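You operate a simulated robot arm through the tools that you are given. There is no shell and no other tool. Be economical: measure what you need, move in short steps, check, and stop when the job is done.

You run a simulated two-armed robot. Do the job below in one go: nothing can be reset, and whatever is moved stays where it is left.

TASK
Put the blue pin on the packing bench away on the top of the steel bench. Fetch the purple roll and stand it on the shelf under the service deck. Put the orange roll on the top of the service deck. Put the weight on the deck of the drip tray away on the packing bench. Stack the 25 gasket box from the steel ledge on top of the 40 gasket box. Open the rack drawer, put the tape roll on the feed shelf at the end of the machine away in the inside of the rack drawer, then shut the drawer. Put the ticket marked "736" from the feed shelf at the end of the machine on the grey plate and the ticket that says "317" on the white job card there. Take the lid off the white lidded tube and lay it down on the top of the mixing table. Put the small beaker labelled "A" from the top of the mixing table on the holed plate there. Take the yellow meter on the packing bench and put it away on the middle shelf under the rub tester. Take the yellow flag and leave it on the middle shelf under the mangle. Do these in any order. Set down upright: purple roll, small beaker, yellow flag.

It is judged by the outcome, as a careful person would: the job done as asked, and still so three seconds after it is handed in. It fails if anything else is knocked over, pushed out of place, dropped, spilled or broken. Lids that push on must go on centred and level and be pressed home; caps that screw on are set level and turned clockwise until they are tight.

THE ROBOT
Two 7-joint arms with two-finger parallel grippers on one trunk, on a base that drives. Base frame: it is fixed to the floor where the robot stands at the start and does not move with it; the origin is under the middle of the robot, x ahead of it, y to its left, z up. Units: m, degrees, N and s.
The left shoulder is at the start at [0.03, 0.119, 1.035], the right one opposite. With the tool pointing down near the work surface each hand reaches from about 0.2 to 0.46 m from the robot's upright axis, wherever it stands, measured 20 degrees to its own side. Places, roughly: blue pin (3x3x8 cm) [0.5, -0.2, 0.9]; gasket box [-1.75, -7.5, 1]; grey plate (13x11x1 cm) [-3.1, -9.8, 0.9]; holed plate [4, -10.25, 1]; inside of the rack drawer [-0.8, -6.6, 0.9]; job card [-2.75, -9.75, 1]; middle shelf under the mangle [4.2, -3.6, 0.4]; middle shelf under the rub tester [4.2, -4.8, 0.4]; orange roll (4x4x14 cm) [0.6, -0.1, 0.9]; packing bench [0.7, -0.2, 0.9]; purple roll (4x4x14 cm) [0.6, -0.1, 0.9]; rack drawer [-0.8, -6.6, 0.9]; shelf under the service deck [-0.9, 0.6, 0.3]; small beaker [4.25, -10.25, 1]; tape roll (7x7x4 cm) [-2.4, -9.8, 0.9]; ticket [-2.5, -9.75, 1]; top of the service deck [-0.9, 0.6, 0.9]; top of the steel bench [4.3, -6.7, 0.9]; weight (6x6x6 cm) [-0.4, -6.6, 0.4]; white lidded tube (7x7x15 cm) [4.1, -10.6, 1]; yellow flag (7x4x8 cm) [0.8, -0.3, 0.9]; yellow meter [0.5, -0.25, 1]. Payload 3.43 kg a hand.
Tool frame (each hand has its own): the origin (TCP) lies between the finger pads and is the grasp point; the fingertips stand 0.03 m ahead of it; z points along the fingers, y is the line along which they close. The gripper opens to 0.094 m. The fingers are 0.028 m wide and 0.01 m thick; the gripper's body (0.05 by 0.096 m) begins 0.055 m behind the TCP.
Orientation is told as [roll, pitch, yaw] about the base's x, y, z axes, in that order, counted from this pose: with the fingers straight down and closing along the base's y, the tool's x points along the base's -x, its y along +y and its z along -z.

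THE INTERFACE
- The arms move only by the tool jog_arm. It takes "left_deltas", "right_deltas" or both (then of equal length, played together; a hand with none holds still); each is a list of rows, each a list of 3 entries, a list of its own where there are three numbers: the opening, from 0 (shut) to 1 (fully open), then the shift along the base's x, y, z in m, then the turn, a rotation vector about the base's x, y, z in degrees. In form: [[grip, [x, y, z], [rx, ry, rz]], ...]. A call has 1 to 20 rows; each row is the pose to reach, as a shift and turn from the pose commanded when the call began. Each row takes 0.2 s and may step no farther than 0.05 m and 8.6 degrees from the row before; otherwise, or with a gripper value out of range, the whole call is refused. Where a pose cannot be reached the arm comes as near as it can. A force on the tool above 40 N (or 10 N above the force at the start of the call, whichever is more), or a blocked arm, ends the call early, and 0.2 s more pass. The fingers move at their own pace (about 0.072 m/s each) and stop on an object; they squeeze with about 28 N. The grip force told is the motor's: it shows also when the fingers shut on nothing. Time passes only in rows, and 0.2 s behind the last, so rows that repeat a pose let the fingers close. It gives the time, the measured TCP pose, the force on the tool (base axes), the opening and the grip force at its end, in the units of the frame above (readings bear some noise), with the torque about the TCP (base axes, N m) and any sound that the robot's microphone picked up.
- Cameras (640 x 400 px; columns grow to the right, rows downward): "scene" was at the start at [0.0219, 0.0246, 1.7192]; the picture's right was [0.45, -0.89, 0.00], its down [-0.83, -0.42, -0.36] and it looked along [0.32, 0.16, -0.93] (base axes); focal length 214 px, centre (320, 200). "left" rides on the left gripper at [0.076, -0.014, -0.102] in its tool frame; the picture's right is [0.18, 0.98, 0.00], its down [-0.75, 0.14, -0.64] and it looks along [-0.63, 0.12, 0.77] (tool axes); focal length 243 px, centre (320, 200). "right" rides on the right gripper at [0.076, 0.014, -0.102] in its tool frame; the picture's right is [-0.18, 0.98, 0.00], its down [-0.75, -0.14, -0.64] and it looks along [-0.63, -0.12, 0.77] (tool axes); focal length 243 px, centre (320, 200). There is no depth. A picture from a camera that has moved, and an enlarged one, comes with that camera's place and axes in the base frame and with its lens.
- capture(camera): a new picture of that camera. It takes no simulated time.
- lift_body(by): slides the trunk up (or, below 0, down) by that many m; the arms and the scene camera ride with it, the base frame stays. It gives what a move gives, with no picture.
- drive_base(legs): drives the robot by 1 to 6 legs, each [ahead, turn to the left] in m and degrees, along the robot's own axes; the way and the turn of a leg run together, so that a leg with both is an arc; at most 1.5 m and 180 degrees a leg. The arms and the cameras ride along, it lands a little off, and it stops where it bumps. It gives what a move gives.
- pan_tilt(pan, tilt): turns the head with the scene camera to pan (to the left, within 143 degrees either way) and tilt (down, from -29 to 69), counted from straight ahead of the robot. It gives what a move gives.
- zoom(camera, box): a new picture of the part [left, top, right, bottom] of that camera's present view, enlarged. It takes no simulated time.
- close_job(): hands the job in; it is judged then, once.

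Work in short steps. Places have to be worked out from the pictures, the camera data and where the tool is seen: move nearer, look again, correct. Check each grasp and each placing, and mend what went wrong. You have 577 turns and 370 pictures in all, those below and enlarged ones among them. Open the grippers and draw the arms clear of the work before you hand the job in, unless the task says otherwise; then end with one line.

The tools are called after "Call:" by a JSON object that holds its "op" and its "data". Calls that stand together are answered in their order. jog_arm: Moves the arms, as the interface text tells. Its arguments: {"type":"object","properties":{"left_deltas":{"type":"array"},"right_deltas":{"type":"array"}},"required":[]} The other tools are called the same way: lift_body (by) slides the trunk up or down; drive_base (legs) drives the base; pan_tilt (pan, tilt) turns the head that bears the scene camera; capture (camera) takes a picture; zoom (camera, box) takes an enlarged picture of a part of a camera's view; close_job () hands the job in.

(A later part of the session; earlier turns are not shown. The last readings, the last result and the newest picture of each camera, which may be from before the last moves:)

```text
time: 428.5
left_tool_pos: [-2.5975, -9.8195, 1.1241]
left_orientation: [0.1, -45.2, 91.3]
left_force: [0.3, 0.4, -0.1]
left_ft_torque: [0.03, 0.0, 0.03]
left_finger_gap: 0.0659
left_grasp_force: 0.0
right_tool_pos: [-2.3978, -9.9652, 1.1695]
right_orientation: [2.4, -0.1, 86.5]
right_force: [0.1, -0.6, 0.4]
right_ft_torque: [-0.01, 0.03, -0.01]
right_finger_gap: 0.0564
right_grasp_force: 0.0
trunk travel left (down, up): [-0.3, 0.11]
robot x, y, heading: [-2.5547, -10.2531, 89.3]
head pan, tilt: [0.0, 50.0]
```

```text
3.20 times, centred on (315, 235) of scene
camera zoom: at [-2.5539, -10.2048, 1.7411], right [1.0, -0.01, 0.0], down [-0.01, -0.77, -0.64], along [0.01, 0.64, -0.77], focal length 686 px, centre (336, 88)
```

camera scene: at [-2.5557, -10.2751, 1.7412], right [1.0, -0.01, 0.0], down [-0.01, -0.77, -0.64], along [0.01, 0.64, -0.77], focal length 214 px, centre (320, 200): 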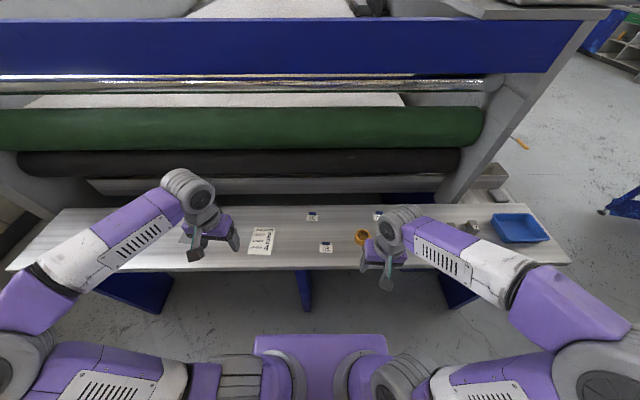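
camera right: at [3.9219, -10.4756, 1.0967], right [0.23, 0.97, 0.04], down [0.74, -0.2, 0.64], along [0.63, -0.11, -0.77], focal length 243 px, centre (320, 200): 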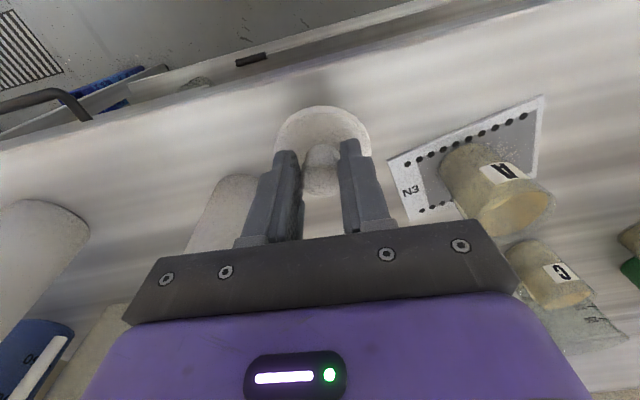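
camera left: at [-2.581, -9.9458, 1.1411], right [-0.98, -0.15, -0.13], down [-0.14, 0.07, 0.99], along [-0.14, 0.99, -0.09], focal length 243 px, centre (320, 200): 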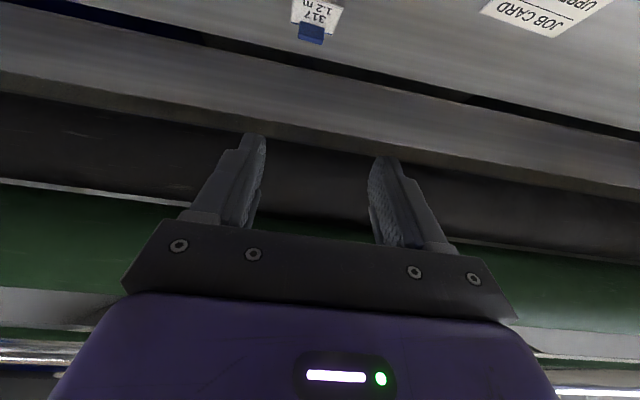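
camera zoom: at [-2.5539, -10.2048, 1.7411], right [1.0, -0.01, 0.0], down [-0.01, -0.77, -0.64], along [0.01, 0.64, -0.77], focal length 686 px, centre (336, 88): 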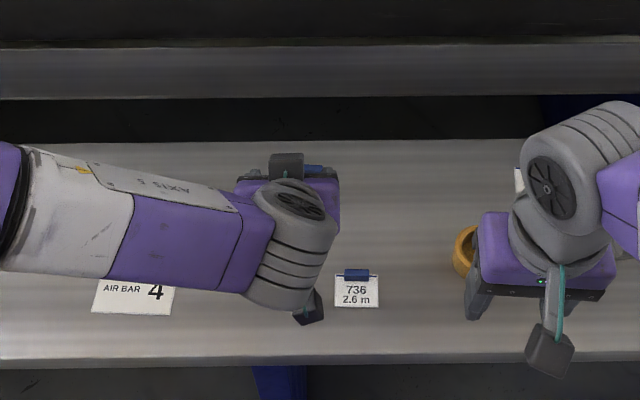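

Clip of 317 at ≈[−2.583, −9.68, 0.925]. I move closer and look again.

Call:
{"op": "jog_arm", "data": {"left_deltas": [[0.7, [0.005, 0.02, -0.03], [0, 0, 0]], [0.7, [0.01, 0.04, -0.06], [0, 0, 0]], [0.7, [0.014, 0.06, -0.09], [0, 0, 0]], [0.7, [0.014, 0.08, -0.12], [0, 0, 0]]]}}

Call:
{"op": "capture", "data": {"camera": "left"}}

```text
time: 429.5
left_tool_pos: [-2.5851, -9.7389, 1.0032]
left_orientation: [0.1, -45.1, 91.5]
left_force: [0.3, -0.3, 0.5]
left_ft_torque: [-0.01, 0.01, -0.03]
left_finger_gap: 0.0659
left_grasp_force: 0.0
right_tool_pos: [-2.3991, -9.9655, 1.1713]
right_orientation: [2.4, -0.1, 86.6]
right_force: [-0.5, -0.1, -0.2]
right_ft_torque: [-0.01, 0.0, -0.01]
right_finger_gap: 0.0564
right_grasp_force: 0.0
trunk travel left (down, up): [-0.3, 0.11]
robot x, y, heading: [-2.5566, -10.252, 89.5]
head pan, tilt: [0.0, 50.0]
```

```text
222 pictures are left
camera left: at [-2.5678, -9.8651, 1.0212], right [-0.98, -0.16, -0.13], down [-0.14, 0.07, 0.99], along [-0.14, 0.99, -0.09], focal length 243 px, centre (320, 200)
```

left: 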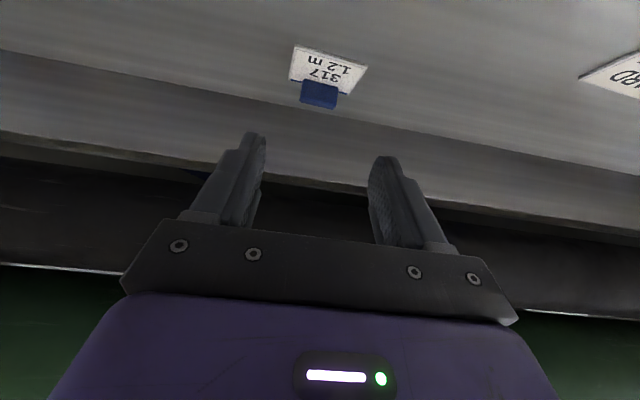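

Clip centre refined: ≈[−2.584, −9.665, 0.914], 3.4 cm long. I approach so just the finger ends take it.

Call:
{"op": "jog_arm", "data": {"left_deltas": [[0.65, [0.001, 0.02, -0.02], [0, 0, 0]], [0.65, [0.001, 0.04, -0.045], [0, 0, 0]], [0.65, [0.001, 0.056, -0.062], [0, 0, 0]]]}}

Call:
{"op": "capture", "data": {"camera": "left"}}

```text
time: 430.3
left_tool_pos: [-2.5839, -9.6841, 0.9419]
left_orientation: [0.1, -45.2, 91.4]
left_force: [0.3, -0.3, 0.0]
left_ft_torque: [0.04, -0.02, -0.04]
left_finger_gap: 0.0611
left_grasp_force: 0.0
right_tool_pos: [-2.399, -9.9657, 1.1715]
right_orientation: [2.4, -0.2, 86.6]
right_force: [0.4, 0.5, 0.6]
right_ft_torque: [0.0, -0.02, 0.01]
right_finger_gap: 0.0564
right_grasp_force: 0.2
trunk travel left (down, up): [-0.3, 0.11]
robot x, y, heading: [-2.5578, -10.2546, 89.3]
head pan, tilt: [0.0, 50.0]
```

```text
221 pictures are left
camera left: at [-2.5662, -9.8105, 0.9592], right [-0.98, -0.16, -0.13], down [-0.14, 0.07, 0.99], along [-0.14, 0.99, -0.09], focal length 243 px, centre (320, 200)
```

left: 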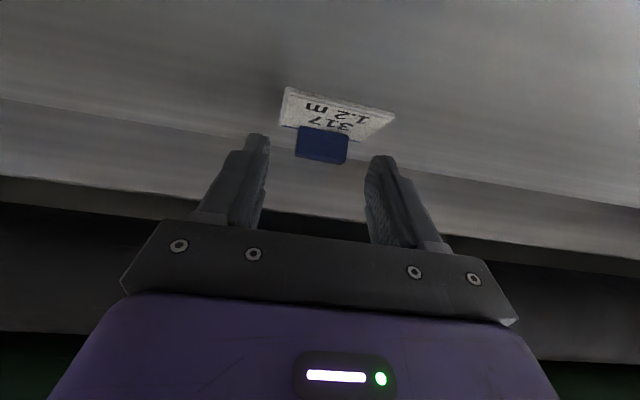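

I go 8 mm further and 4 mm lower, then close.

Call:
{"op": "jog_arm", "data": {"left_deltas": [[0.65, [0, 0.008, -0.004], [0, 0, 0]], [0.3, [0, 0.008, -0.005], [0, 0, 0]], [0.1, [0, 0.008, -0.005], [0, 0, 0]], [0.1, [0, 0.008, -0.005], [0, 0, 0]]]}}

Call:
{"op": "capture", "data": {"camera": "left"}}

```text
time: 431.3
left_tool_pos: [-2.5844, -9.6783, 0.9367]
left_orientation: [0.0, -45.2, 91.4]
left_force: [-0.8, 0.3, -0.3]
left_ft_torque: [0.0, 0.03, 0.0]
left_finger_gap: 0.0308
left_grasp_force: 27.9
right_tool_pos: [-2.3978, -9.9663, 1.1705]
right_orientation: [2.4, -0.1, 86.6]
right_force: [-0.6, 0.8, -0.3]
right_ft_torque: [0.0, -0.01, 0.04]
right_finger_gap: 0.0564
right_grasp_force: 0.1
trunk travel left (down, up): [-0.3, 0.11]
robot x, y, heading: [-2.555, -10.252, 89.4]
head pan, tilt: [0.0, 50.0]
```

```text
220 pictures are left
camera left: at [-2.5665, -9.8032, 0.9546], right [-0.98, -0.16, -0.13], down [-0.14, 0.07, 0.99], along [-0.14, 0.99, -0.09], focal length 243 px, centre (320, 200)
```

left: 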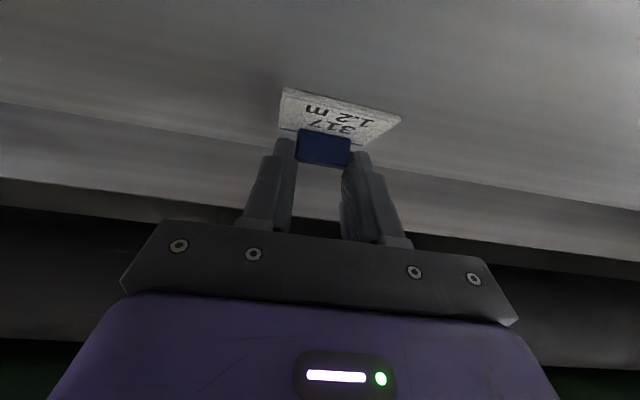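

Gripped. Lift and carry to the job card centre (≈[−2.804, −9.808]).

Call:
{"op": "jog_arm", "data": {"left_deltas": [[0.1, [0, 0, 0.03], [0, 0, 0]], [0.1, [0, 0, 0.06], [0, 0, 0]], [0.1, [-0.04, -0.02, 0.06], [0, 0, 0]], [0.1, [-0.08, -0.04, 0.06], [0, 0, 0]], [0.1, [-0.12, -0.065, 0.06], [0, 0, 0]], [0.1, [-0.16, -0.09, 0.06], [0, 0, 0]], [0.1, [-0.2, -0.11, 0.06], [0, 0, 0]], [0.1, [-0.22, -0.123, 0.06], [0, 0, 0]], [0.1, [-0.22, -0.123, 0.03], [0, 0, 0]]]}}

Call:
{"op": "capture", "data": {"camera": "left"}}

Call:
{"op": "zoom", "data": {"camera": "scene", "box": [215, 185, 415, 285]}}

```text
time: 433.3
left_tool_pos: [-2.8049, -9.7993, 0.968]
left_orientation: [0.1, -45.2, 91.4]
left_force: [-0.5, -0.4, -0.3]
left_ft_torque: [-0.01, 0.01, -0.01]
left_finger_gap: 0.0309
left_grasp_force: 27.9
right_tool_pos: [-2.3991, -9.9649, 1.1706]
right_orientation: [2.4, 0.0, 86.5]
right_force: [-1.1, 0.1, 0.4]
right_ft_torque: [-0.02, 0.02, 0.01]
right_finger_gap: 0.0563
right_grasp_force: 0.1
trunk travel left (down, up): [-0.3, 0.11]
robot x, y, heading: [-2.5569, -10.2554, 89.4]
head pan, tilt: [0.0, 50.0]
```

```text
219 pictures are left
camera left: at [-2.7874, -9.9255, 0.9852], right [-0.98, -0.15, -0.13], down [-0.14, 0.07, 0.99], along [-0.14, 0.99, -0.09], focal length 243 px, centre (320, 200)
```

left: 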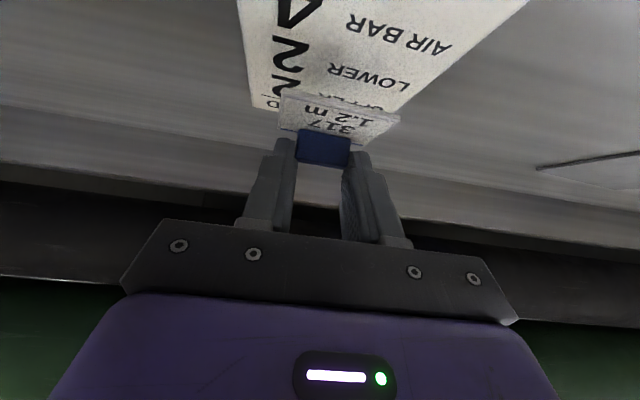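

```text
3.20 times, centred on (315, 235) of scene
camera zoom: at [-2.5564, -10.2051, 1.7411], right [1.0, -0.01, 0.0], down [-0.01, -0.77, -0.64], along [0.01, 0.64, -0.77], focal length 686 px, centre (336, 88)
```

zoom: 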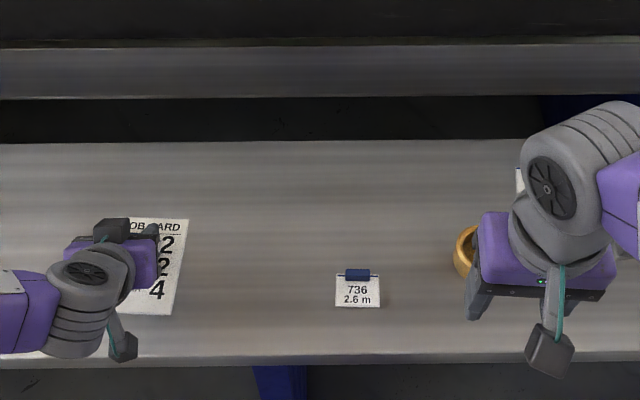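

It will land well inside the card. Lower gently.

Call:
{"op": "jog_arm", "data": {"left_deltas": [[0.1, [0, 0, -0.015], [0, 0, 0]], [0.1, [0, 0, -0.025], [0, 0, 0]]]}}

Call:
{"op": "jog_arm", "data": {"left_deltas": [[0.1, [0, 0, -0.003], [0, 0, 0]]]}}

Call:
{"op": "capture", "data": {"camera": "left"}}

```text
time: 433.9
left_tool_pos: [-2.8052, -9.8004, 0.9405]
left_orientation: [0.2, -45.2, 91.4]
left_force: [0.5, 0.6, 0.0]
left_ft_torque: [-0.01, 0.02, -0.05]
left_finger_gap: 0.0307
left_grasp_force: 27.8
right_tool_pos: [-2.3992, -9.9656, 1.1699]
right_orientation: [2.3, -0.2, 86.6]
right_force: [-0.8, 0.0, -0.1]
right_ft_torque: [-0.01, 0.01, -0.06]
right_finger_gap: 0.0564
right_grasp_force: 0.0
trunk travel left (down, up): [-0.3, 0.11]
robot x, y, heading: [-2.5555, -10.254, 89.3]
head pan, tilt: [0.0, 50.0]
```

```text
time: 434.3
left_tool_pos: [-2.806, -9.801, 0.9397]
left_orientation: [0.2, -45.4, 91.2]
left_force: [0.2, -2.7, 9.7]
left_ft_torque: [-0.21, 0.01, -0.04]
left_finger_gap: 0.0308
left_grasp_force: 28.1
right_tool_pos: [-2.3984, -9.9662, 1.171]
right_orientation: [2.5, -0.2, 86.7]
right_force: [-0.2, 0.3, 0.3]
right_ft_torque: [-0.01, -0.01, 0.01]
right_finger_gap: 0.0565
right_grasp_force: 0.1
trunk travel left (down, up): [-0.3, 0.11]
robot x, y, heading: [-2.5566, -10.2521, 89.2]
head pan, tilt: [0.0, 50.0]
```

```text
217 pictures are left
camera left: at [-2.7871, -9.9264, 0.9566], right [-0.98, -0.15, -0.13], down [-0.14, 0.07, 0.99], along [-0.14, 0.99, -0.09], focal length 243 px, centre (320, 200)
```

left: 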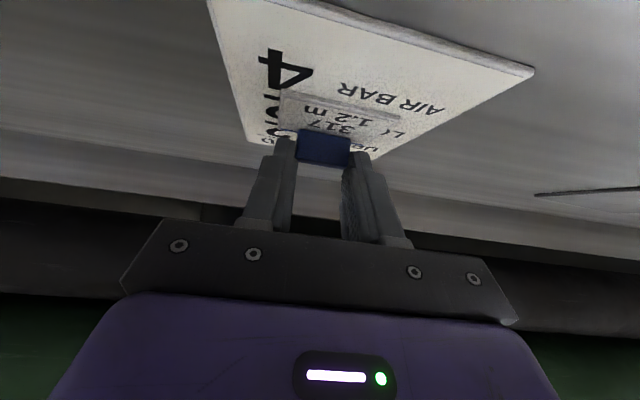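

Ticket down on the card. Raise 1 mm, open, withdraw.

Call:
{"op": "jog_arm", "data": {"left_deltas": [[0.1, [0, 0, 0.0015], [0, 0, 0]], [0.4, [0, 0, 0.0015], [0, 0, 0]], [0.6, [0, 0, 0.002], [0, 0, 0]], [0.6, [0, -0.008, 0.02], [0, 0, 0]], [0.6, [0, -0.025, 0.05], [0, 0, 0]], [0.6, [0, -0.05, 0.09], [0, 0, 0]], [0.6, [-0.02, -0.05, 0.13], [0, 0, 0]], [0.6, [-0.06, -0.05, 0.15], [0, 0, 0]], [0.6, [-0.1, -0.06, 0.17], [0, 0, 0]], [0.6, [-0.14, -0.07, 0.19], [0, 0, 0]]]}}

Call:
{"op": "zoom", "data": {"camera": "scene", "box": [215, 185, 415, 285]}}

```text
time: 436.5
left_tool_pos: [-2.9444, -9.8708, 1.1315]
left_orientation: [0.1, -45.4, 91.4]
left_force: [-0.8, 0.0, 0.2]
left_ft_torque: [0.04, 0.01, 0.01]
left_finger_gap: 0.0561
left_grasp_force: 0.1
left hand out of reach, approached as far as the arm can: row 6, 7
right_tool_pos: [-2.4007, -9.9667, 1.1715]
right_orientation: [2.3, -0.1, 86.5]
right_force: [-0.1, 0.2, 0.1]
right_ft_torque: [0.02, -0.02, 0.01]
right_finger_gap: 0.0564
right_grasp_force: 0.1
trunk travel left (down, up): [-0.3, 0.11]
robot x, y, heading: [-2.559, -10.2523, 89.2]
head pan, tilt: [0.0, 50.0]
```

```text
3.20 times, centred on (315, 235) of scene
camera zoom: at [-2.5559, -10.2074, 1.7412], right [1.0, -0.01, 0.0], down [-0.01, -0.77, -0.64], along [0.01, 0.64, -0.77], focal length 686 px, centre (336, 88)
```

zoom: 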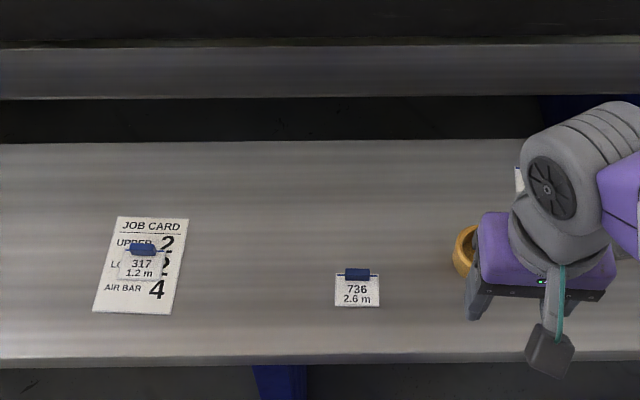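

Ticket 317 lies on the job card. Next 736 with the left hand at a smaller tilt (25°).

Call:
{"op": "jog_arm", "data": {"left_deltas": [[0.65, [0.03, 0.0, 0], [-2, 0, 0]], [0.65, [0.07, 0.0, 0], [-4, 0, 0]], [0.65, [0.11, 0.0, 0], [-6, 0, 0]], [0.65, [0.15, 0.0, 0], [-8, 0, 0]], [0.65, [0.19, 0.0, 0], [-10, 0, 0]], [0.65, [0.23, 0.0, 0], [-12, 0, 0]], [0.65, [0.27, 0.0, 0], [-14, 0, 0]], [0.65, [0.31, 0.0, 0], [-16, 0, 0]], [0.65, [0.35, 0.0, -0.01], [-18, 0, 0]], [0.65, [0.39, 0.0, -0.02], [-20, 0, 0]], [0.65, [0.421, 0.0, -0.03], [-20, 0, 0]], [0.65, [0.421, 0.01, -0.07], [-20, 0, 0]], [0.65, [0.421, 0.015, -0.11], [-20, 0, 0]]]}}

Call:
{"op": "capture", "data": {"camera": "left"}}

```text
time: 439.3
left_tool_pos: [-2.5241, -9.8528, 1.0189]
left_orientation: [0.7, -25.2, 91.1]
left_force: [0.4, 0.6, -0.8]
left_ft_torque: [0.02, 0.0, -0.01]
left_finger_gap: 0.0611
left_grasp_force: 0.1
right_tool_pos: [-2.3988, -9.9648, 1.1705]
right_orientation: [2.5, -0.1, 86.6]
right_force: [-0.9, 0.6, -0.2]
right_ft_torque: [-0.04, 0.0, 0.01]
right_finger_gap: 0.0564
right_grasp_force: 0.2
trunk travel left (down, up): [-0.3, 0.11]
robot x, y, heading: [-2.5548, -10.2549, 89.1]
head pan, tilt: [0.0, 50.0]
```

```text
215 pictures are left
camera left: at [-2.5055, -9.9651, 1.0779], right [-0.98, -0.19, -0.07], down [-0.14, 0.4, 0.9], along [-0.15, 0.89, -0.42], focal length 243 px, centre (320, 200)
```

left: 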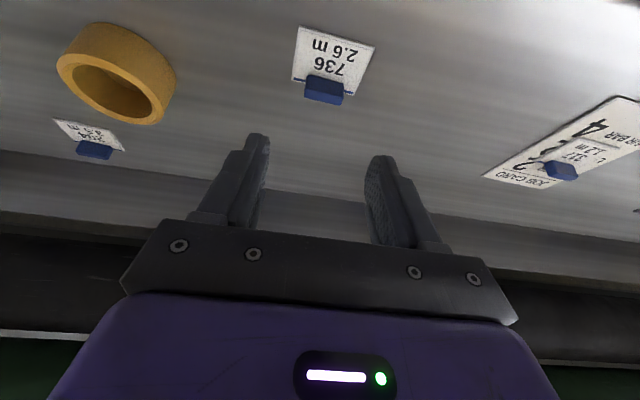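

Clip at [−2.526, −9.825]. Descend to grip it.

Call:
{"op": "jog_arm", "data": {"left_deltas": [[0.65, [-0.002, 0.005, -0.03], [0, 0, 0]], [0.65, [-0.002, 0.012, -0.06], [0, 0, 0]], [0.65, [-0.002, 0.016, -0.077], [0, 0, 0]]]}}

Call:
{"op": "capture", "data": {"camera": "left"}}

```text
time: 440.1
left_tool_pos: [-2.5266, -9.8394, 0.9407]
left_orientation: [0.6, -25.2, 91.2]
left_force: [-1.0, 0.0, -0.7]
left_ft_torque: [-0.01, 0.02, 0.0]
left_finger_gap: 0.0611
left_grasp_force: 0.0
right_tool_pos: [-2.3984, -9.9659, 1.1705]
right_orientation: [2.4, -0.1, 86.6]
right_force: [-0.6, -0.1, 0.4]
right_ft_torque: [0.01, 0.01, 0.0]
right_finger_gap: 0.0564
right_grasp_force: 0.1
trunk travel left (down, up): [-0.3, 0.11]
robot x, y, heading: [-2.5563, -10.2519, 89.5]
head pan, tilt: [0.0, 50.0]
```

```text
214 pictures are left
camera left: at [-2.5083, -9.9511, 1.0008], right [-0.98, -0.19, -0.07], down [-0.14, 0.4, 0.9], along [-0.14, 0.89, -0.42], focal length 243 px, centre (320, 200)
```

left: 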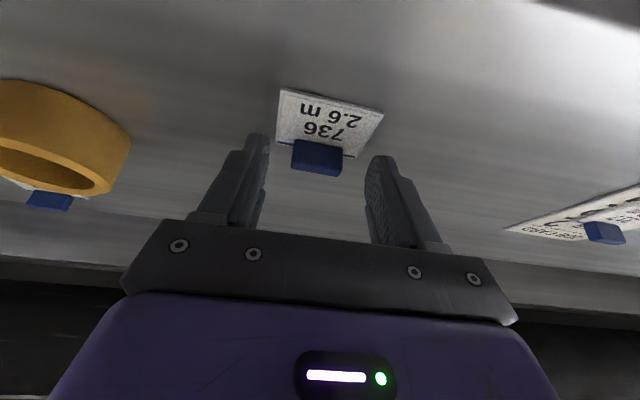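

Call:
{"op": "jog_arm", "data": {"left_deltas": [[0.5, [0, 0.002, -0.003], [0, 0, 0]], [0.3, [0, 0.002, -0.003], [0, 0, 0]], [0.1, [0, 0.002, -0.003], [0, 0, 0]], [0.1, [0, 0.002, -0.003], [0, 0, 0]], [0.1, [0, 0.002, 0.03], [0, 0, 0]], [0.1, [0, 0, 0.07], [0, 0, 0]], [0.1, [-0.01, 0, 0.11], [0, 0, 0]]]}}

Call:
{"op": "capture", "data": {"camera": "left"}}

```text
time: 441.7
left_tool_pos: [-2.5375, -9.8393, 1.053]
left_orientation: [0.6, -25.2, 91.1]
left_force: [-0.8, -1.2, -0.4]
left_ft_torque: [0.02, 0.0, -0.03]
left_finger_gap: 0.0305
left_grasp_force: 28.2
right_tool_pos: [-2.3999, -9.9658, 1.171]
right_orientation: [2.4, -0.2, 86.5]
right_force: [-1.4, 0.0, 0.2]
right_ft_torque: [-0.01, -0.04, -0.01]
right_finger_gap: 0.0566
right_grasp_force: 0.1
trunk travel left (down, up): [-0.3, 0.11]
robot x, y, heading: [-2.5583, -10.2523, 89.2]
head pan, tilt: [0.0, 50.0]
```

```text
213 pictures are left
camera left: at [-2.5189, -9.9516, 1.1123], right [-0.98, -0.19, -0.07], down [-0.14, 0.41, 0.9], along [-0.14, 0.89, -0.42], focal length 243 px, centre (320, 200)
```

left: 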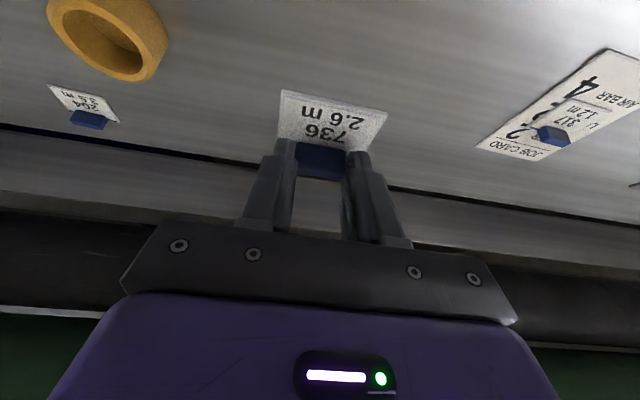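

Ticket 736 held. I move the left hand aside and view the tape roll with the right hand.

Call:
{"op": "jog_arm", "data": {"left_deltas": [[0.1, [-0.04, 0, 0.01], [0, 0, 0]], [0.1, [-0.08, 0, 0.02], [0, 0, 0]], [0.1, [-0.12, 0, 0.03], [0, 0, 0]], [0.1, [-0.16, 0, 0.04], [0, 0, 0]], [0.1, [-0.2, 0, 0.05], [0, 0, 0]]], "right_deltas": [[1, [0, 0.03, 0], [0, 0, 0]], [1, [0.005, 0.06, 0], [0, 0, 0]], [1, [0.01, 0.09, 0], [0, 0, 0]], [1, [0.015, 0.12, -0.02], [0, 0, 0]], [1, [0.02, 0.15, -0.04], [0, 0, 0]]]}}

Call:
{"op": "capture", "data": {"camera": "right"}}

Call:
{"op": "zoom", "data": {"camera": "scene", "box": [235, 185, 435, 285]}}

```text
time: 442.9
left_tool_pos: [-2.7333, -9.8392, 1.1019]
left_orientation: [0.6, -25.2, 91.2]
left_force: [-0.1, 0.0, -0.4]
left_ft_torque: [0.01, 0.0, 0.03]
left_finger_gap: 0.0307
left_grasp_force: 28.5
right_tool_pos: [-2.3789, -9.8158, 1.1298]
right_orientation: [2.4, -0.2, 86.5]
right_force: [0.1, 0.4, 0.0]
right_ft_torque: [-0.04, -0.01, 0.01]
right_finger_gap: 0.0938
right_grasp_force: 0.1
trunk travel left (down, up): [-0.3, 0.11]
robot x, y, heading: [-2.5574, -10.253, 89.4]
head pan, tilt: [0.0, 50.0]
```

```text
212 pictures are left
camera right: at [-2.3943, -9.8912, 1.2324], right [-0.97, 0.24, 0.04], down [0.21, 0.74, 0.64], along [0.12, 0.63, -0.77], focal length 243 px, centre (320, 200)
```

right: 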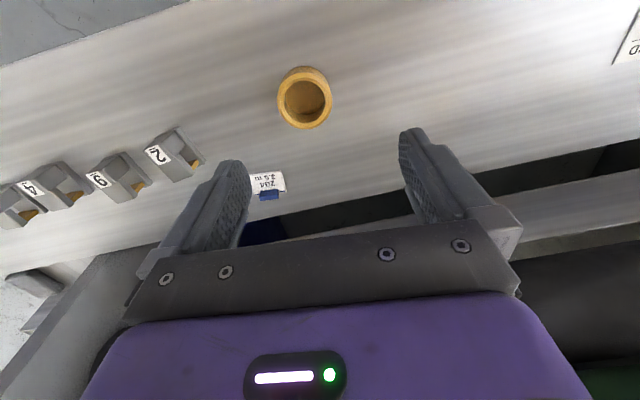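

```text
3.20 times, centred on (335, 235) of scene
camera zoom: at [-2.5559, -10.2057, 1.7411], right [1.0, -0.01, 0.0], down [-0.01, -0.77, -0.64], along [0.01, 0.64, -0.77], focal length 686 px, centre (272, 88)
```

zoom: 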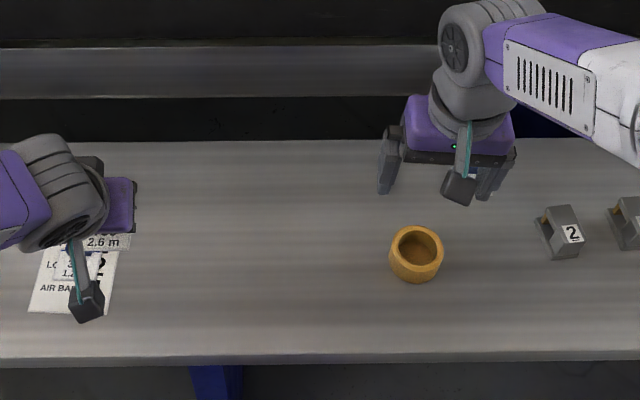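

Tape roll centre ≈[−2.366, −9.804]. Descend partly and check.

Call:
{"op": "jog_arm", "data": {"right_deltas": [[1, [0.013, 0.012, -0.04], [0, 0, 0]], [1, [0.013, 0.012, -0.085], [0, 0, 0]], [1, [0.013, 0.012, -0.13], [0, 0, 0]]]}}

Call:
{"op": "capture", "data": {"camera": "right"}}

```text
time: 443.7
left_tool_pos: [-2.7326, -9.8401, 1.101]
left_orientation: [0.7, -25.3, 91.1]
left_force: [-0.3, 1.3, -0.7]
left_ft_torque: [-0.04, -0.01, -0.02]
left_finger_gap: 0.0306
left_grasp_force: 28.0
right_tool_pos: [-2.3666, -9.8048, 1.0002]
right_orientation: [2.4, -0.2, 86.6]
right_force: [0.4, 0.6, -0.7]
right_ft_torque: [0.01, 0.0, 0.0]
right_finger_gap: 0.0941
right_grasp_force: 0.0
trunk travel left (down, up): [-0.3, 0.11]
robot x, y, heading: [-2.5616, -10.2509, 89.3]
head pan, tilt: [0.0, 50.0]
```

```text
210 pictures are left
camera right: at [-2.3805, -9.8801, 1.1019], right [-0.97, 0.24, 0.04], down [0.21, 0.74, 0.64], along [0.12, 0.63, -0.77], focal length 243 px, centre (320, 200)
```

right: 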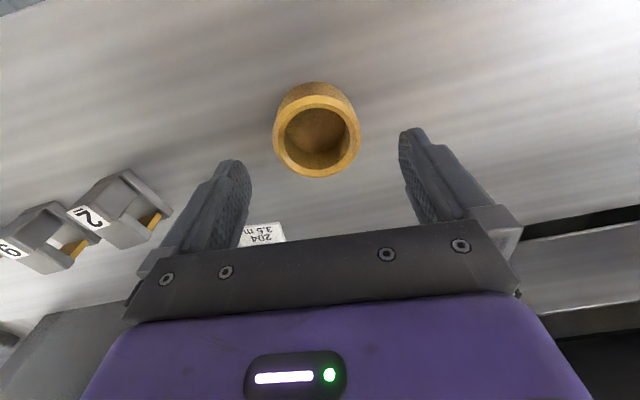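

Centred. Descend, close, lift.

Call:
{"op": "jog_arm", "data": {"right_deltas": [[1, [0, 0, -0.035], [0, 0, 0]], [1, [0, 0, -0.066], [0, 0, 0]], [0.6, [0, 0, -0.067], [0, 0, 0]], [0.4, [0, 0, -0.067], [0, 0, 0]], [0.4, [0, 0, -0.067], [0, 0, 0]], [0.4, [0, 0, -0.067], [0, 0, 0]], [0.4, [0, 0, -0.03], [0, 0, 0]], [0.4, [0, 0, 0.015], [0, 0, 0]], [0.4, [0, 0, 0.06], [0, 0, 0]], [0.4, [0, 0, 0.1], [0, 0, 0]]]}}

Call:
{"op": "capture", "data": {"camera": "right"}}

```text
time: 445.9
left_tool_pos: [-2.7326, -9.8403, 1.1026]
left_orientation: [0.7, -25.2, 91.2]
left_force: [0.0, -0.3, 0.4]
left_ft_torque: [0.0, 0.02, 0.02]
left_finger_gap: 0.0307
left_grasp_force: 27.6
right_tool_pos: [-2.3665, -9.8074, 1.1014]
right_orientation: [2.4, -0.1, 86.4]
right_force: [-1.0, 0.2, -0.4]
right_ft_torque: [-0.03, 0.01, 0.02]
right_finger_gap: 0.0656
right_grasp_force: 28.3
trunk travel left (down, up): [-0.3, 0.11]
robot x, y, heading: [-2.5545, -10.2535, 89.5]
head pan, tilt: [0.0, 50.0]
```

```text
209 pictures are left
camera right: at [-2.38, -9.883, 1.204], right [-0.97, 0.24, 0.04], down [0.21, 0.74, 0.64], along [0.12, 0.63, -0.77], focal length 243 px, centre (320, 200)
```

right: 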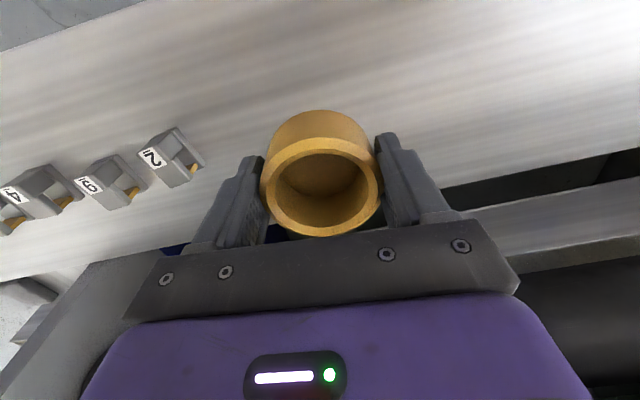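

Both held. I raise/retract the hands and shift the robot 0.43 m west.

Call:
{"op": "jog_arm", "data": {"right_deltas": [[0.4, [0, -0.03, 0.03], [0, 0, 0]], [0.4, [0, -0.07, 0.05], [0, 0, 0]], [0.4, [0, -0.11, 0.07], [0, 0, 0]], [0.4, [0, -0.14, 0.08], [0, 0, 0]]], "left_deltas": [[0.1, [0, 0, 0.03], [0, 0, 0]], [0.1, [0, -0.02, 0.06], [0, 0, 0]], [0.1, [0, -0.04, 0.08], [0, 0, 0]], [0.1, [0, -0.04, 0.1], [0, 0, 0]]]}}

Call:
{"op": "drive_base", "data": {"legs": [[-0.09, 0], [0, 90], [0.42, 0], [0, -90], [0.11, 0]]}}

Call:
{"op": "capture", "data": {"camera": "scene"}}

Call:
{"op": "capture", "data": {"camera": "left"}}

```text
time: 446.9
left_tool_pos: [-2.734, -9.8804, 1.2012]
left_orientation: [0.8, -25.1, 91.1]
left_force: [-0.3, -0.8, -0.5]
left_ft_torque: [-0.02, -0.04, 0.0]
left_finger_gap: 0.0306
left_grasp_force: 27.7
right_tool_pos: [-2.3664, -9.9439, 1.1804]
right_orientation: [2.4, -0.1, 86.6]
right_force: [1.1, 0.7, 0.2]
right_ft_torque: [0.03, -0.01, -0.01]
right_finger_gap: 0.0654
right_grasp_force: 27.8
trunk travel left (down, up): [-0.3, 0.11]
robot x, y, heading: [-2.5571, -10.2509, 89.7]
head pan, tilt: [0.0, 50.0]
```

```text
time: 458.5
left_tool_pos: [-3.1531, -9.8574, 1.2001]
left_orientation: [0.6, -25.1, 92.3]
left_force: [0.3, 0.0, -0.6]
left_ft_torque: [0.0, 0.03, 0.02]
left_finger_gap: 0.0308
left_grasp_force: 27.6
right_tool_pos: [-2.7825, -9.9138, 1.1795]
right_orientation: [2.3, -0.1, 87.7]
right_force: [-0.7, -0.3, -0.4]
right_ft_torque: [-0.01, 0.02, -0.02]
right_finger_gap: 0.0649
right_grasp_force: 28.2
trunk travel left (down, up): [-0.3, 0.11]
robot x, y, heading: [-2.97, -10.2323, 90.4]
head pan, tilt: [0.0, 50.0]
```

```text
208 pictures are left
camera scene: at [-2.9662, -10.1803, 1.7412], right [1.0, 0.01, 0.0], down [0.01, -0.77, -0.64], along [-0.01, 0.64, -0.77], focal length 214 px, centre (320, 200)
```

scene: 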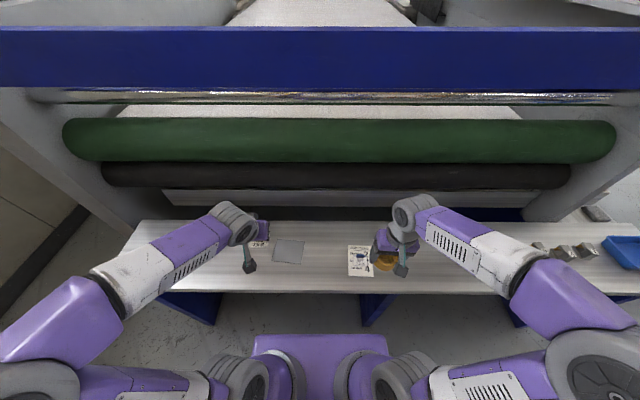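

```text
207 pictures are left
camera left: at [-3.133, -9.9691, 1.2601], right [-0.98, -0.21, -0.07], down [-0.15, 0.4, 0.9], along [-0.16, 0.89, -0.42], focal length 243 px, centre (320, 200)
```

left: 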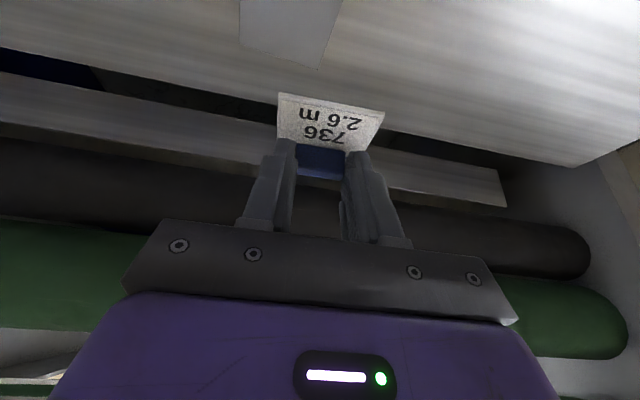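

Plate centre ≈[−3.104, −9.772]. I move over it and lower.

Call:
{"op": "jog_arm", "data": {"left_deltas": [[0.1, [0.02, 0.03, -0.02], [0, 0, 0]], [0.1, [0.035, 0.06, -0.05], [0, 0, 0]], [0.1, [0.049, 0.08, -0.09], [0, 0, 0]], [0.1, [0.049, 0.092, -0.13], [0, 0, 0]], [0.1, [0.049, 0.092, -0.17], [0, 0, 0]], [0.1, [0.049, 0.092, -0.205], [0, 0, 0]], [0.1, [0.049, 0.092, -0.23], [0, 0, 0]]]}}

Call:
{"op": "capture", "data": {"camera": "left"}}

```text
time: 460.1
left_tool_pos: [-3.105, -9.7646, 0.9689]
left_orientation: [0.5, -25.1, 92.3]
left_force: [0.1, 1.1, -0.3]
left_ft_torque: [-0.03, 0.0, -0.01]
left_finger_gap: 0.0307
left_grasp_force: 27.9
right_tool_pos: [-2.7843, -9.9131, 1.1813]
right_orientation: [2.2, 0.0, 87.9]
right_force: [0.6, 0.0, -1.7]
right_ft_torque: [0.0, -0.01, 0.01]
right_finger_gap: 0.0647
right_grasp_force: 27.9
trunk travel left (down, up): [-0.3, 0.11]
robot x, y, heading: [-2.9673, -10.2277, 90.4]
head pan, tilt: [0.0, 50.0]
```

```text
206 pictures are left
camera left: at [-3.0842, -9.8762, 1.0291], right [-0.97, -0.21, -0.07], down [-0.15, 0.4, 0.9], along [-0.16, 0.89, -0.42], focal length 243 px, centre (320, 200)
```

left: 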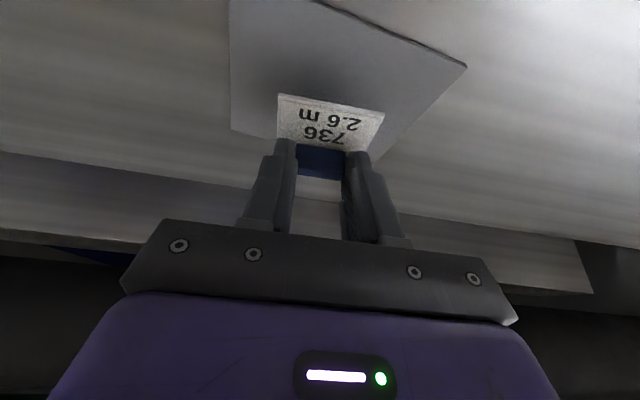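

Call:
{"op": "jog_arm", "data": {"left_deltas": [[0.1, [0, 0, -0.01], [0, 0, 0]], [0.1, [0, 0, -0.016], [0, 0, 0]]]}}

Call:
{"op": "jog_arm", "data": {"left_deltas": [[0.1, [0, 0, -0.004], [0, 0, 0]]]}}

```text
time: 460.7
left_tool_pos: [-3.1033, -9.7648, 0.9552]
left_orientation: [0.7, -25.2, 92.3]
left_force: [0.1, -0.7, 0.1]
left_ft_torque: [-0.02, 0.03, -0.01]
left_finger_gap: 0.0306
left_grasp_force: 27.8
right_tool_pos: [-2.7816, -9.9138, 1.1804]
right_orientation: [2.4, 0.0, 87.7]
right_force: [0.1, -0.3, -0.7]
right_ft_torque: [-0.01, 0.02, -0.01]
right_finger_gap: 0.0645
right_grasp_force: 28.1
trunk travel left (down, up): [-0.3, 0.11]
robot x, y, heading: [-2.9689, -10.2279, 90.4]
head pan, tilt: [0.0, 50.0]
```

```text
time: 461.1
left_tool_pos: [-3.1035, -9.7645, 0.9503]
left_orientation: [0.6, -25.1, 92.3]
left_force: [0.4, 0.1, 0.5]
left_ft_torque: [-0.01, 0.01, 0.02]
left_finger_gap: 0.0305
left_grasp_force: 28.1
right_tool_pos: [-2.7832, -9.9143, 1.1806]
right_orientation: [2.5, -0.2, 87.8]
right_force: [-0.8, -0.9, -0.5]
right_ft_torque: [0.03, 0.0, 0.01]
right_finger_gap: 0.0648
right_grasp_force: 28.8
trunk travel left (down, up): [-0.3, 0.11]
robot x, y, heading: [-2.9687, -10.2239, 90.1]
head pan, tilt: [0.0, 50.0]
```

Call:
{"op": "jog_arm", "data": {"left_deltas": [[0.1, [0, 0, -0.003], [0, 0, 0]]]}}

Call:
{"op": "jog_arm", "data": {"left_deltas": [[0.1, [0, 0, -0.002], [0, 0, 0]]]}}

```text
time: 461.5
left_tool_pos: [-3.1047, -9.7653, 0.9465]
left_orientation: [0.7, -25.1, 92.4]
left_force: [0.2, 0.7, -0.4]
left_ft_torque: [-0.02, 0.01, -0.02]
left_finger_gap: 0.0308
left_grasp_force: 28.0
right_tool_pos: [-2.7831, -9.9131, 1.18]
right_orientation: [2.3, -0.1, 87.7]
right_force: [-0.2, 0.4, -1.2]
right_ft_torque: [-0.02, 0.03, 0.02]
right_finger_gap: 0.0648
right_grasp_force: 28.1
trunk travel left (down, up): [-0.3, 0.11]
robot x, y, heading: [-2.9654, -10.2265, 90.6]
head pan, tilt: [0.0, 50.0]
```

```text
time: 461.9
left_tool_pos: [-3.1043, -9.7659, 0.9457]
left_orientation: [0.6, -25.2, 92.3]
left_force: [-0.2, -0.3, 0.8]
left_ft_torque: [-0.05, 0.01, 0.02]
left_finger_gap: 0.0306
left_grasp_force: 28.3
right_tool_pos: [-2.7835, -9.9139, 1.1796]
right_orientation: [2.4, -0.1, 87.7]
right_force: [-0.3, 0.6, -1.0]
right_ft_torque: [0.0, 0.01, -0.02]
right_finger_gap: 0.0651
right_grasp_force: 28.1
trunk travel left (down, up): [-0.3, 0.11]
robot x, y, heading: [-2.97, -10.2274, 90.4]
head pan, tilt: [0.0, 50.0]
```

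Call:
{"op": "jog_arm", "data": {"left_deltas": [[0.1, [0, 0, -0.003], [0, 0, 0]]]}}

Call:
{"op": "jog_arm", "data": {"left_deltas": [[0.1, [0, 0, -0.002], [0, 0, 0]]]}}

```text
time: 462.3
left_tool_pos: [-3.1029, -9.7646, 0.9426]
left_orientation: [0.7, -25.2, 92.2]
left_force: [0.1, 0.2, -0.4]
left_ft_torque: [-0.01, 0.01, -0.02]
left_finger_gap: 0.0307
left_grasp_force: 27.8
right_tool_pos: [-2.7821, -9.914, 1.1808]
right_orientation: [2.4, -0.1, 87.7]
right_force: [0.2, 0.2, 0.1]
right_ft_torque: [-0.03, -0.04, -0.01]
right_finger_gap: 0.0647
right_grasp_force: 28.0
trunk travel left (down, up): [-0.3, 0.11]
robot x, y, heading: [-2.973, -10.2281, 90.7]
head pan, tilt: [0.0, 50.0]
```

```text
time: 462.7
left_tool_pos: [-3.103, -9.7649, 0.9415]
left_orientation: [0.6, -25.3, 92.3]
left_force: [-1.2, -2.4, 12.4]
left_ft_torque: [-0.22, -0.18, -0.07]
left_finger_gap: 0.0307
left_grasp_force: 28.2
right_tool_pos: [-2.7829, -9.9155, 1.1798]
right_orientation: [2.3, -0.2, 87.7]
right_force: [0.3, 1.1, -1.3]
right_ft_torque: [0.03, 0.03, 0.05]
right_finger_gap: 0.0649
right_grasp_force: 28.2
trunk travel left (down, up): [-0.3, 0.11]
robot x, y, heading: [-2.9643, -10.2276, 90.3]
head pan, tilt: [0.0, 50.0]
```

Contact. Release and withdraw.

Call:
{"op": "jog_arm", "data": {"left_deltas": [[0.1, [0, 0, 0.0015], [0, 0, 0]], [0.4, [0, 0, 0.0015], [0, 0, 0]], [0.6, [0, 0, 0.002], [0, 0, 0]], [0.6, [0, -0.005, 0.02], [0, 0, 0]], [0.6, [0, -0.015, 0.05], [0, 0, 0]], [0.6, [0, -0.03, 0.09], [0, 0, 0]], [0.6, [0, -0.05, 0.13], [0, 0, 0]], [0.6, [0, -0.07, 0.17], [0, 0, 0]], [0.6, [0, -0.09, 0.21], [0, 0, 0]], [0.6, [0, -0.11, 0.25], [0, 0, 0]]]}}

Call:
{"op": "capture", "data": {"camera": "left"}}

```text
time: 464.9
left_tool_pos: [-3.1043, -9.8786, 1.1899]
left_orientation: [0.7, -25.2, 92.2]
left_force: [-0.2, 0.0, -0.2]
left_ft_torque: [0.01, 0.05, 0.0]
left_finger_gap: 0.0563
left_grasp_force: 0.1
right_tool_pos: [-2.7843, -9.9141, 1.1811]
right_orientation: [2.4, -0.2, 87.7]
right_force: [0.4, -0.7, -0.2]
right_ft_torque: [0.04, 0.01, 0.0]
right_finger_gap: 0.0649
right_grasp_force: 28.3
trunk travel left (down, up): [-0.3, 0.11]
robot x, y, heading: [-2.9664, -10.23, 90.6]
head pan, tilt: [0.0, 50.0]
```

```text
205 pictures are left
camera left: at [-3.0843, -9.99, 1.2492], right [-0.98, -0.21, -0.07], down [-0.15, 0.4, 0.9], along [-0.16, 0.89, -0.42], focal length 243 px, centre (320, 200)
```

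left: 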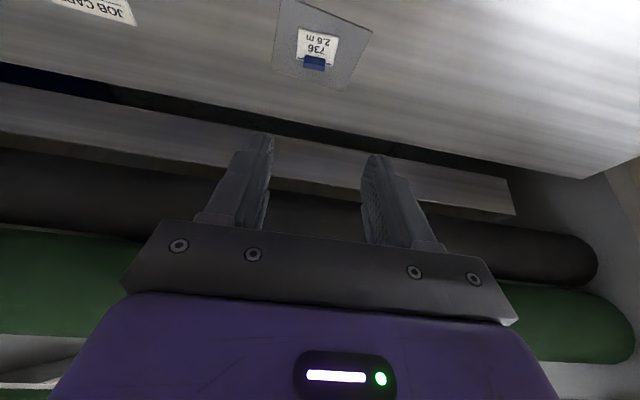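

Ticket 736 lies on the grey plate. Now with the tape in the right hand, I drive out of the aisle and north to the ledge with the gasket boxes.

Call:
{"op": "drive_base", "data": {"legs": [[-0.1, 0], [0, -90.4], [1.3, 0], [0.53, 0], [0, 45], [0.8, 0]]}}

Call:
{"op": "drive_base", "data": {"legs": [[0, 55], [1.2, 0], [0.9, 0]]}}

Call:
{"op": "pan_tilt", "data": {"pan": 60, "tilt": 35}}

Call:
{"op": "capture", "data": {"camera": "scene"}}

```text
time: 484.6
left_tool_pos: [-0.4321, -9.4238, 1.1891]
left_orientation: [0.6, -25.3, 47.7]
left_force: [0.5, 0.0, 0.0]
left_ft_torque: [0.02, 0.02, 0.02]
left_finger_gap: 0.0563
left_grasp_force: 0.0
right_tool_pos: [-0.2293, -9.6767, 1.18]
right_orientation: [2.4, -0.2, 43.2]
right_force: [0.0, 0.0, -1.1]
right_ft_torque: [-0.03, -0.03, -0.02]
right_finger_gap: 0.065
right_grasp_force: 28.4
trunk travel left (down, up): [-0.3, 0.11]
robot x, y, heading: [-0.5755, -9.7706, 46.0]
head pan, tilt: [0.0, 50.0]
```

```text
time: 497.5
left_tool_pos: [-1.1525, -7.3914, 1.1899]
left_orientation: [0.7, -25.2, 101.7]
left_force: [-0.5, -0.1, 0.1]
left_ft_torque: [-0.01, -0.02, -0.01]
left_finger_gap: 0.0562
left_grasp_force: 0.0
right_tool_pos: [-0.8291, -7.3765, 1.1796]
right_orientation: [2.3, -0.1, 97.3]
right_force: [1.3, 0.2, -0.1]
right_ft_torque: [0.02, -0.01, 0.01]
right_finger_gap: 0.0648
right_grasp_force: 28.2
trunk travel left (down, up): [-0.3, 0.11]
robot x, y, heading: [-0.9581, -7.7136, 99.9]
head pan, tilt: [0.0, 50.0]
```

```text
time: 498.8
left_tool_pos: [-1.1506, -7.3938, 1.1883]
left_orientation: [0.5, -25.1, 101.7]
left_force: [0.4, -0.1, -0.6]
left_ft_torque: [0.0, -0.03, -0.01]
left_finger_gap: 0.0562
left_grasp_force: 0.1
right_tool_pos: [-0.8287, -7.3764, 1.1796]
right_orientation: [2.5, -0.2, 97.1]
right_force: [-0.6, -0.3, -1.2]
right_ft_torque: [0.0, 0.04, -0.02]
right_finger_gap: 0.0649
right_grasp_force: 28.3
trunk travel left (down, up): [-0.3, 0.11]
robot x, y, heading: [-0.9592, -7.7146, 99.7]
head pan, tilt: [60.0, 35.0]
```

```text
204 pictures are left
camera scene: at [-1.0352, -7.7157, 1.7629], right [0.34, 0.94, 0.0], down [0.54, -0.2, -0.82], along [-0.77, 0.28, -0.57], focal length 214 px, centre (320, 200)
```

scene: 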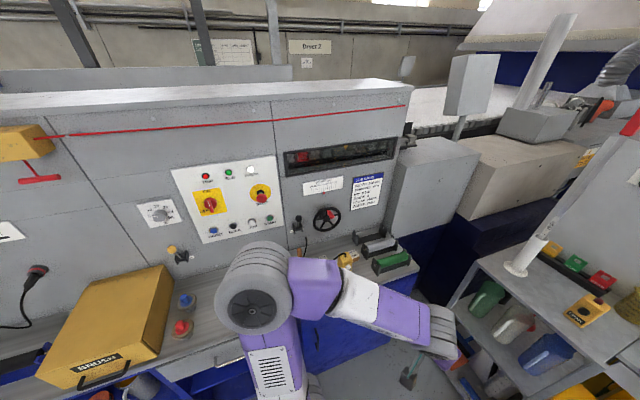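

The rack is close on the right. I look at it first (drawer), since the tape is in hand.

Call:
{"op": "pan_tilt", "data": {"pan": -15, "tilt": 40}}

Call:
{"op": "capture", "data": {"camera": "scene"}}

```text
time: 500.2
left_tool_pos: [-1.1513, -7.3932, 1.1899]
left_orientation: [0.6, -25.2, 101.7]
left_force: [0.8, -0.2, -0.1]
left_ft_torque: [0.02, -0.03, -0.02]
left_finger_gap: 0.0567
left_grasp_force: 0.1
right_tool_pos: [-0.829, -7.375, 1.1794]
right_orientation: [2.4, -0.2, 97.2]
right_force: [-0.6, -0.3, -1.0]
right_ft_torque: [-0.02, 0.01, -0.02]
right_finger_gap: 0.0647
right_grasp_force: 27.7
trunk travel left (down, up): [-0.3, 0.11]
robot x, y, heading: [-0.9595, -7.7187, 99.8]
head pan, tilt: [-15.0, 40.0]
```

```text
203 pictures are left
camera scene: at [-0.945, -7.6614, 1.7553], right [1.0, -0.09, 0.0], down [-0.06, -0.64, -0.77], along [0.07, 0.76, -0.64], focal length 214 px, centre (320, 200)
```

scene: 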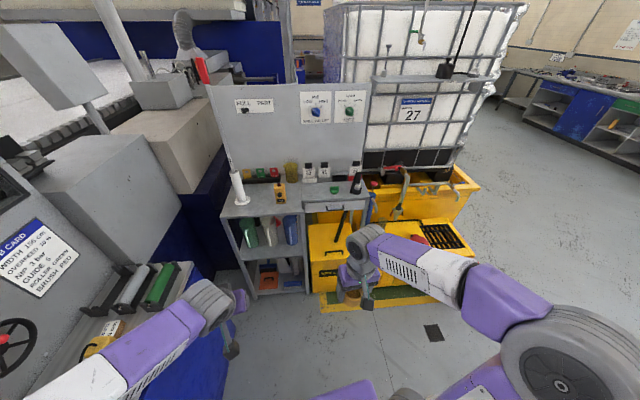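

Call:
{"op": "zoom", "data": {"camera": "scene", "box": [210, 150, 390, 250]}}

Call:
{"op": "zoom", "data": {"camera": "scene", "box": [300, 190, 500, 310]}}

```text
3.56 times, centred on (300, 200) of scene
camera zoom: at [-0.945, -7.6614, 1.7553], right [1.0, -0.09, 0.0], down [-0.06, -0.64, -0.77], along [0.07, 0.76, -0.64], focal length 763 px, centre (391, 200)
```

zoom: 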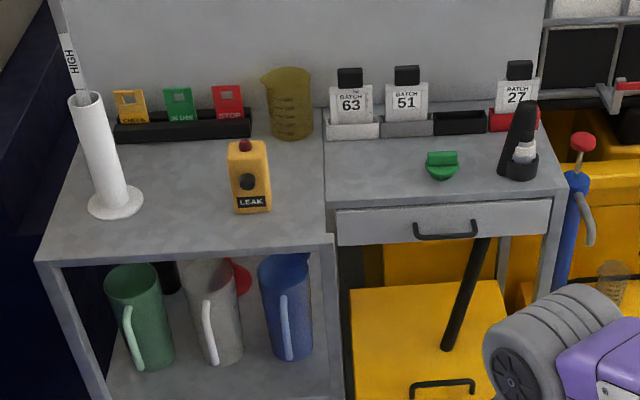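

```text
3.20 times, centred on (400, 250) of scene
camera zoom: at [-0.945, -7.6614, 1.7553], right [1.0, -0.09, 0.0], down [-0.06, -0.64, -0.77], along [0.07, 0.76, -0.64], focal length 686 px, centre (64, 40)
```

zoom: 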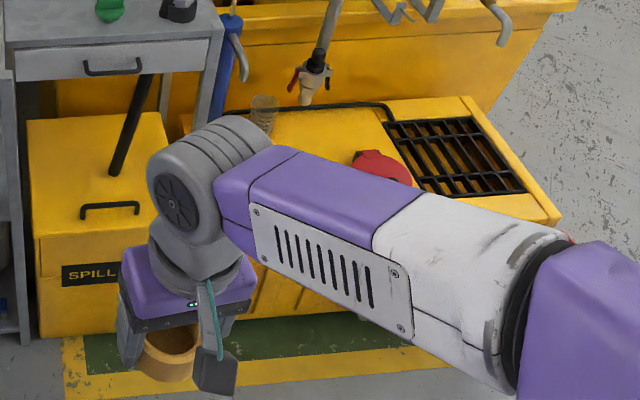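

Drawer handle: horizontal bar at ≈[−0.753, −6.66, 0.827], drawer face y≈−6.63. I move to about (−0.68, −7.15), facing it.

Call:
{"op": "drive_base", "data": {"legs": [[0, -36], [0.62, 0], [0, 26]]}}

Call:
{"op": "pan_tilt", "data": {"pan": 0, "tilt": 55}}

Call:
{"op": "capture", "data": {"camera": "scene"}}

Call:
{"op": "capture", "data": {"camera": "left"}}

```text
time: 506.8
left_tool_pos: [-0.8156, -6.8112, 1.1893]
left_orientation: [0.6, -25.2, 91.4]
left_force: [-0.6, 0.2, 0.1]
left_ft_torque: [0.0, 0.0, -0.05]
left_finger_gap: 0.0562
left_grasp_force: 0.0
right_tool_pos: [-0.4944, -6.8519, 1.1805]
right_orientation: [2.4, -0.1, 86.8]
right_force: [0.6, 0.8, -1.0]
right_ft_torque: [0.0, 0.0, 0.05]
right_finger_gap: 0.0646
right_grasp_force: 28.4
trunk travel left (down, up): [-0.3, 0.11]
robot x, y, heading: [-0.6847, -7.1659, 89.4]
head pan, tilt: [-15.0, 40.0]
```

```text
time: 507.5
left_tool_pos: [-0.8154, -6.811, 1.1888]
left_orientation: [0.6, -25.2, 91.4]
left_force: [0.4, 0.4, -0.3]
left_ft_torque: [0.01, 0.03, 0.03]
left_finger_gap: 0.0563
left_grasp_force: 0.0
right_tool_pos: [-0.4945, -6.8537, 1.1792]
right_orientation: [2.5, -0.1, 86.9]
right_force: [0.2, 0.3, -0.2]
right_ft_torque: [0.0, 0.01, 0.02]
right_finger_gap: 0.0645
right_grasp_force: 27.9
trunk travel left (down, up): [-0.3, 0.11]
robot x, y, heading: [-0.6847, -7.1643, 89.7]
head pan, tilt: [0.0, 55.0]
```

```text
200 pictures are left
camera scene: at [-0.6813, -7.122, 1.7347], right [1.0, -0.01, 0.0], down [-0.01, -0.82, -0.57], along [0.0, 0.57, -0.82], focal length 214 px, centre (320, 200)
```

scene: 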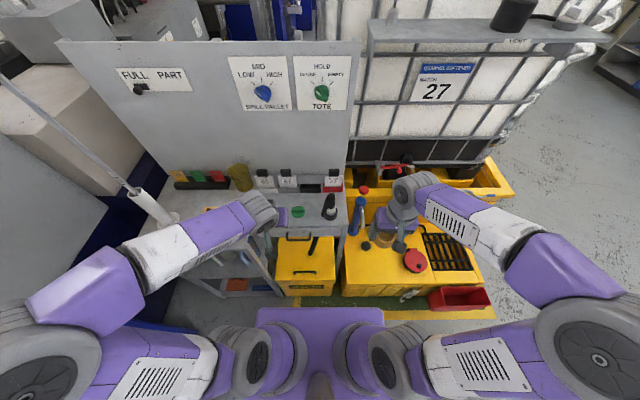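

```text
199 pictures are left
camera left: at [-0.7965, -6.923, 1.2487], right [-0.98, -0.2, -0.07], down [-0.14, 0.4, 0.9], along [-0.15, 0.89, -0.42], focal length 243 px, centre (320, 200)
```

left: 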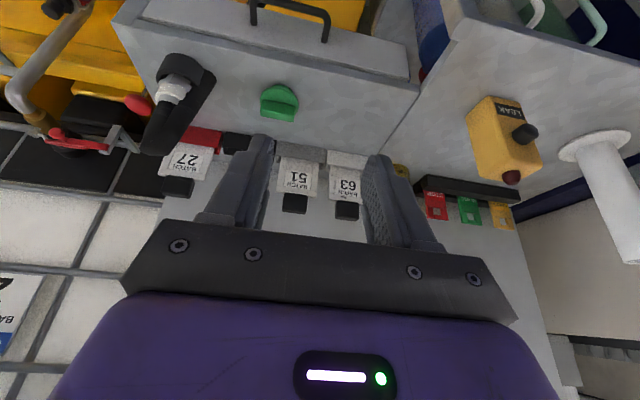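

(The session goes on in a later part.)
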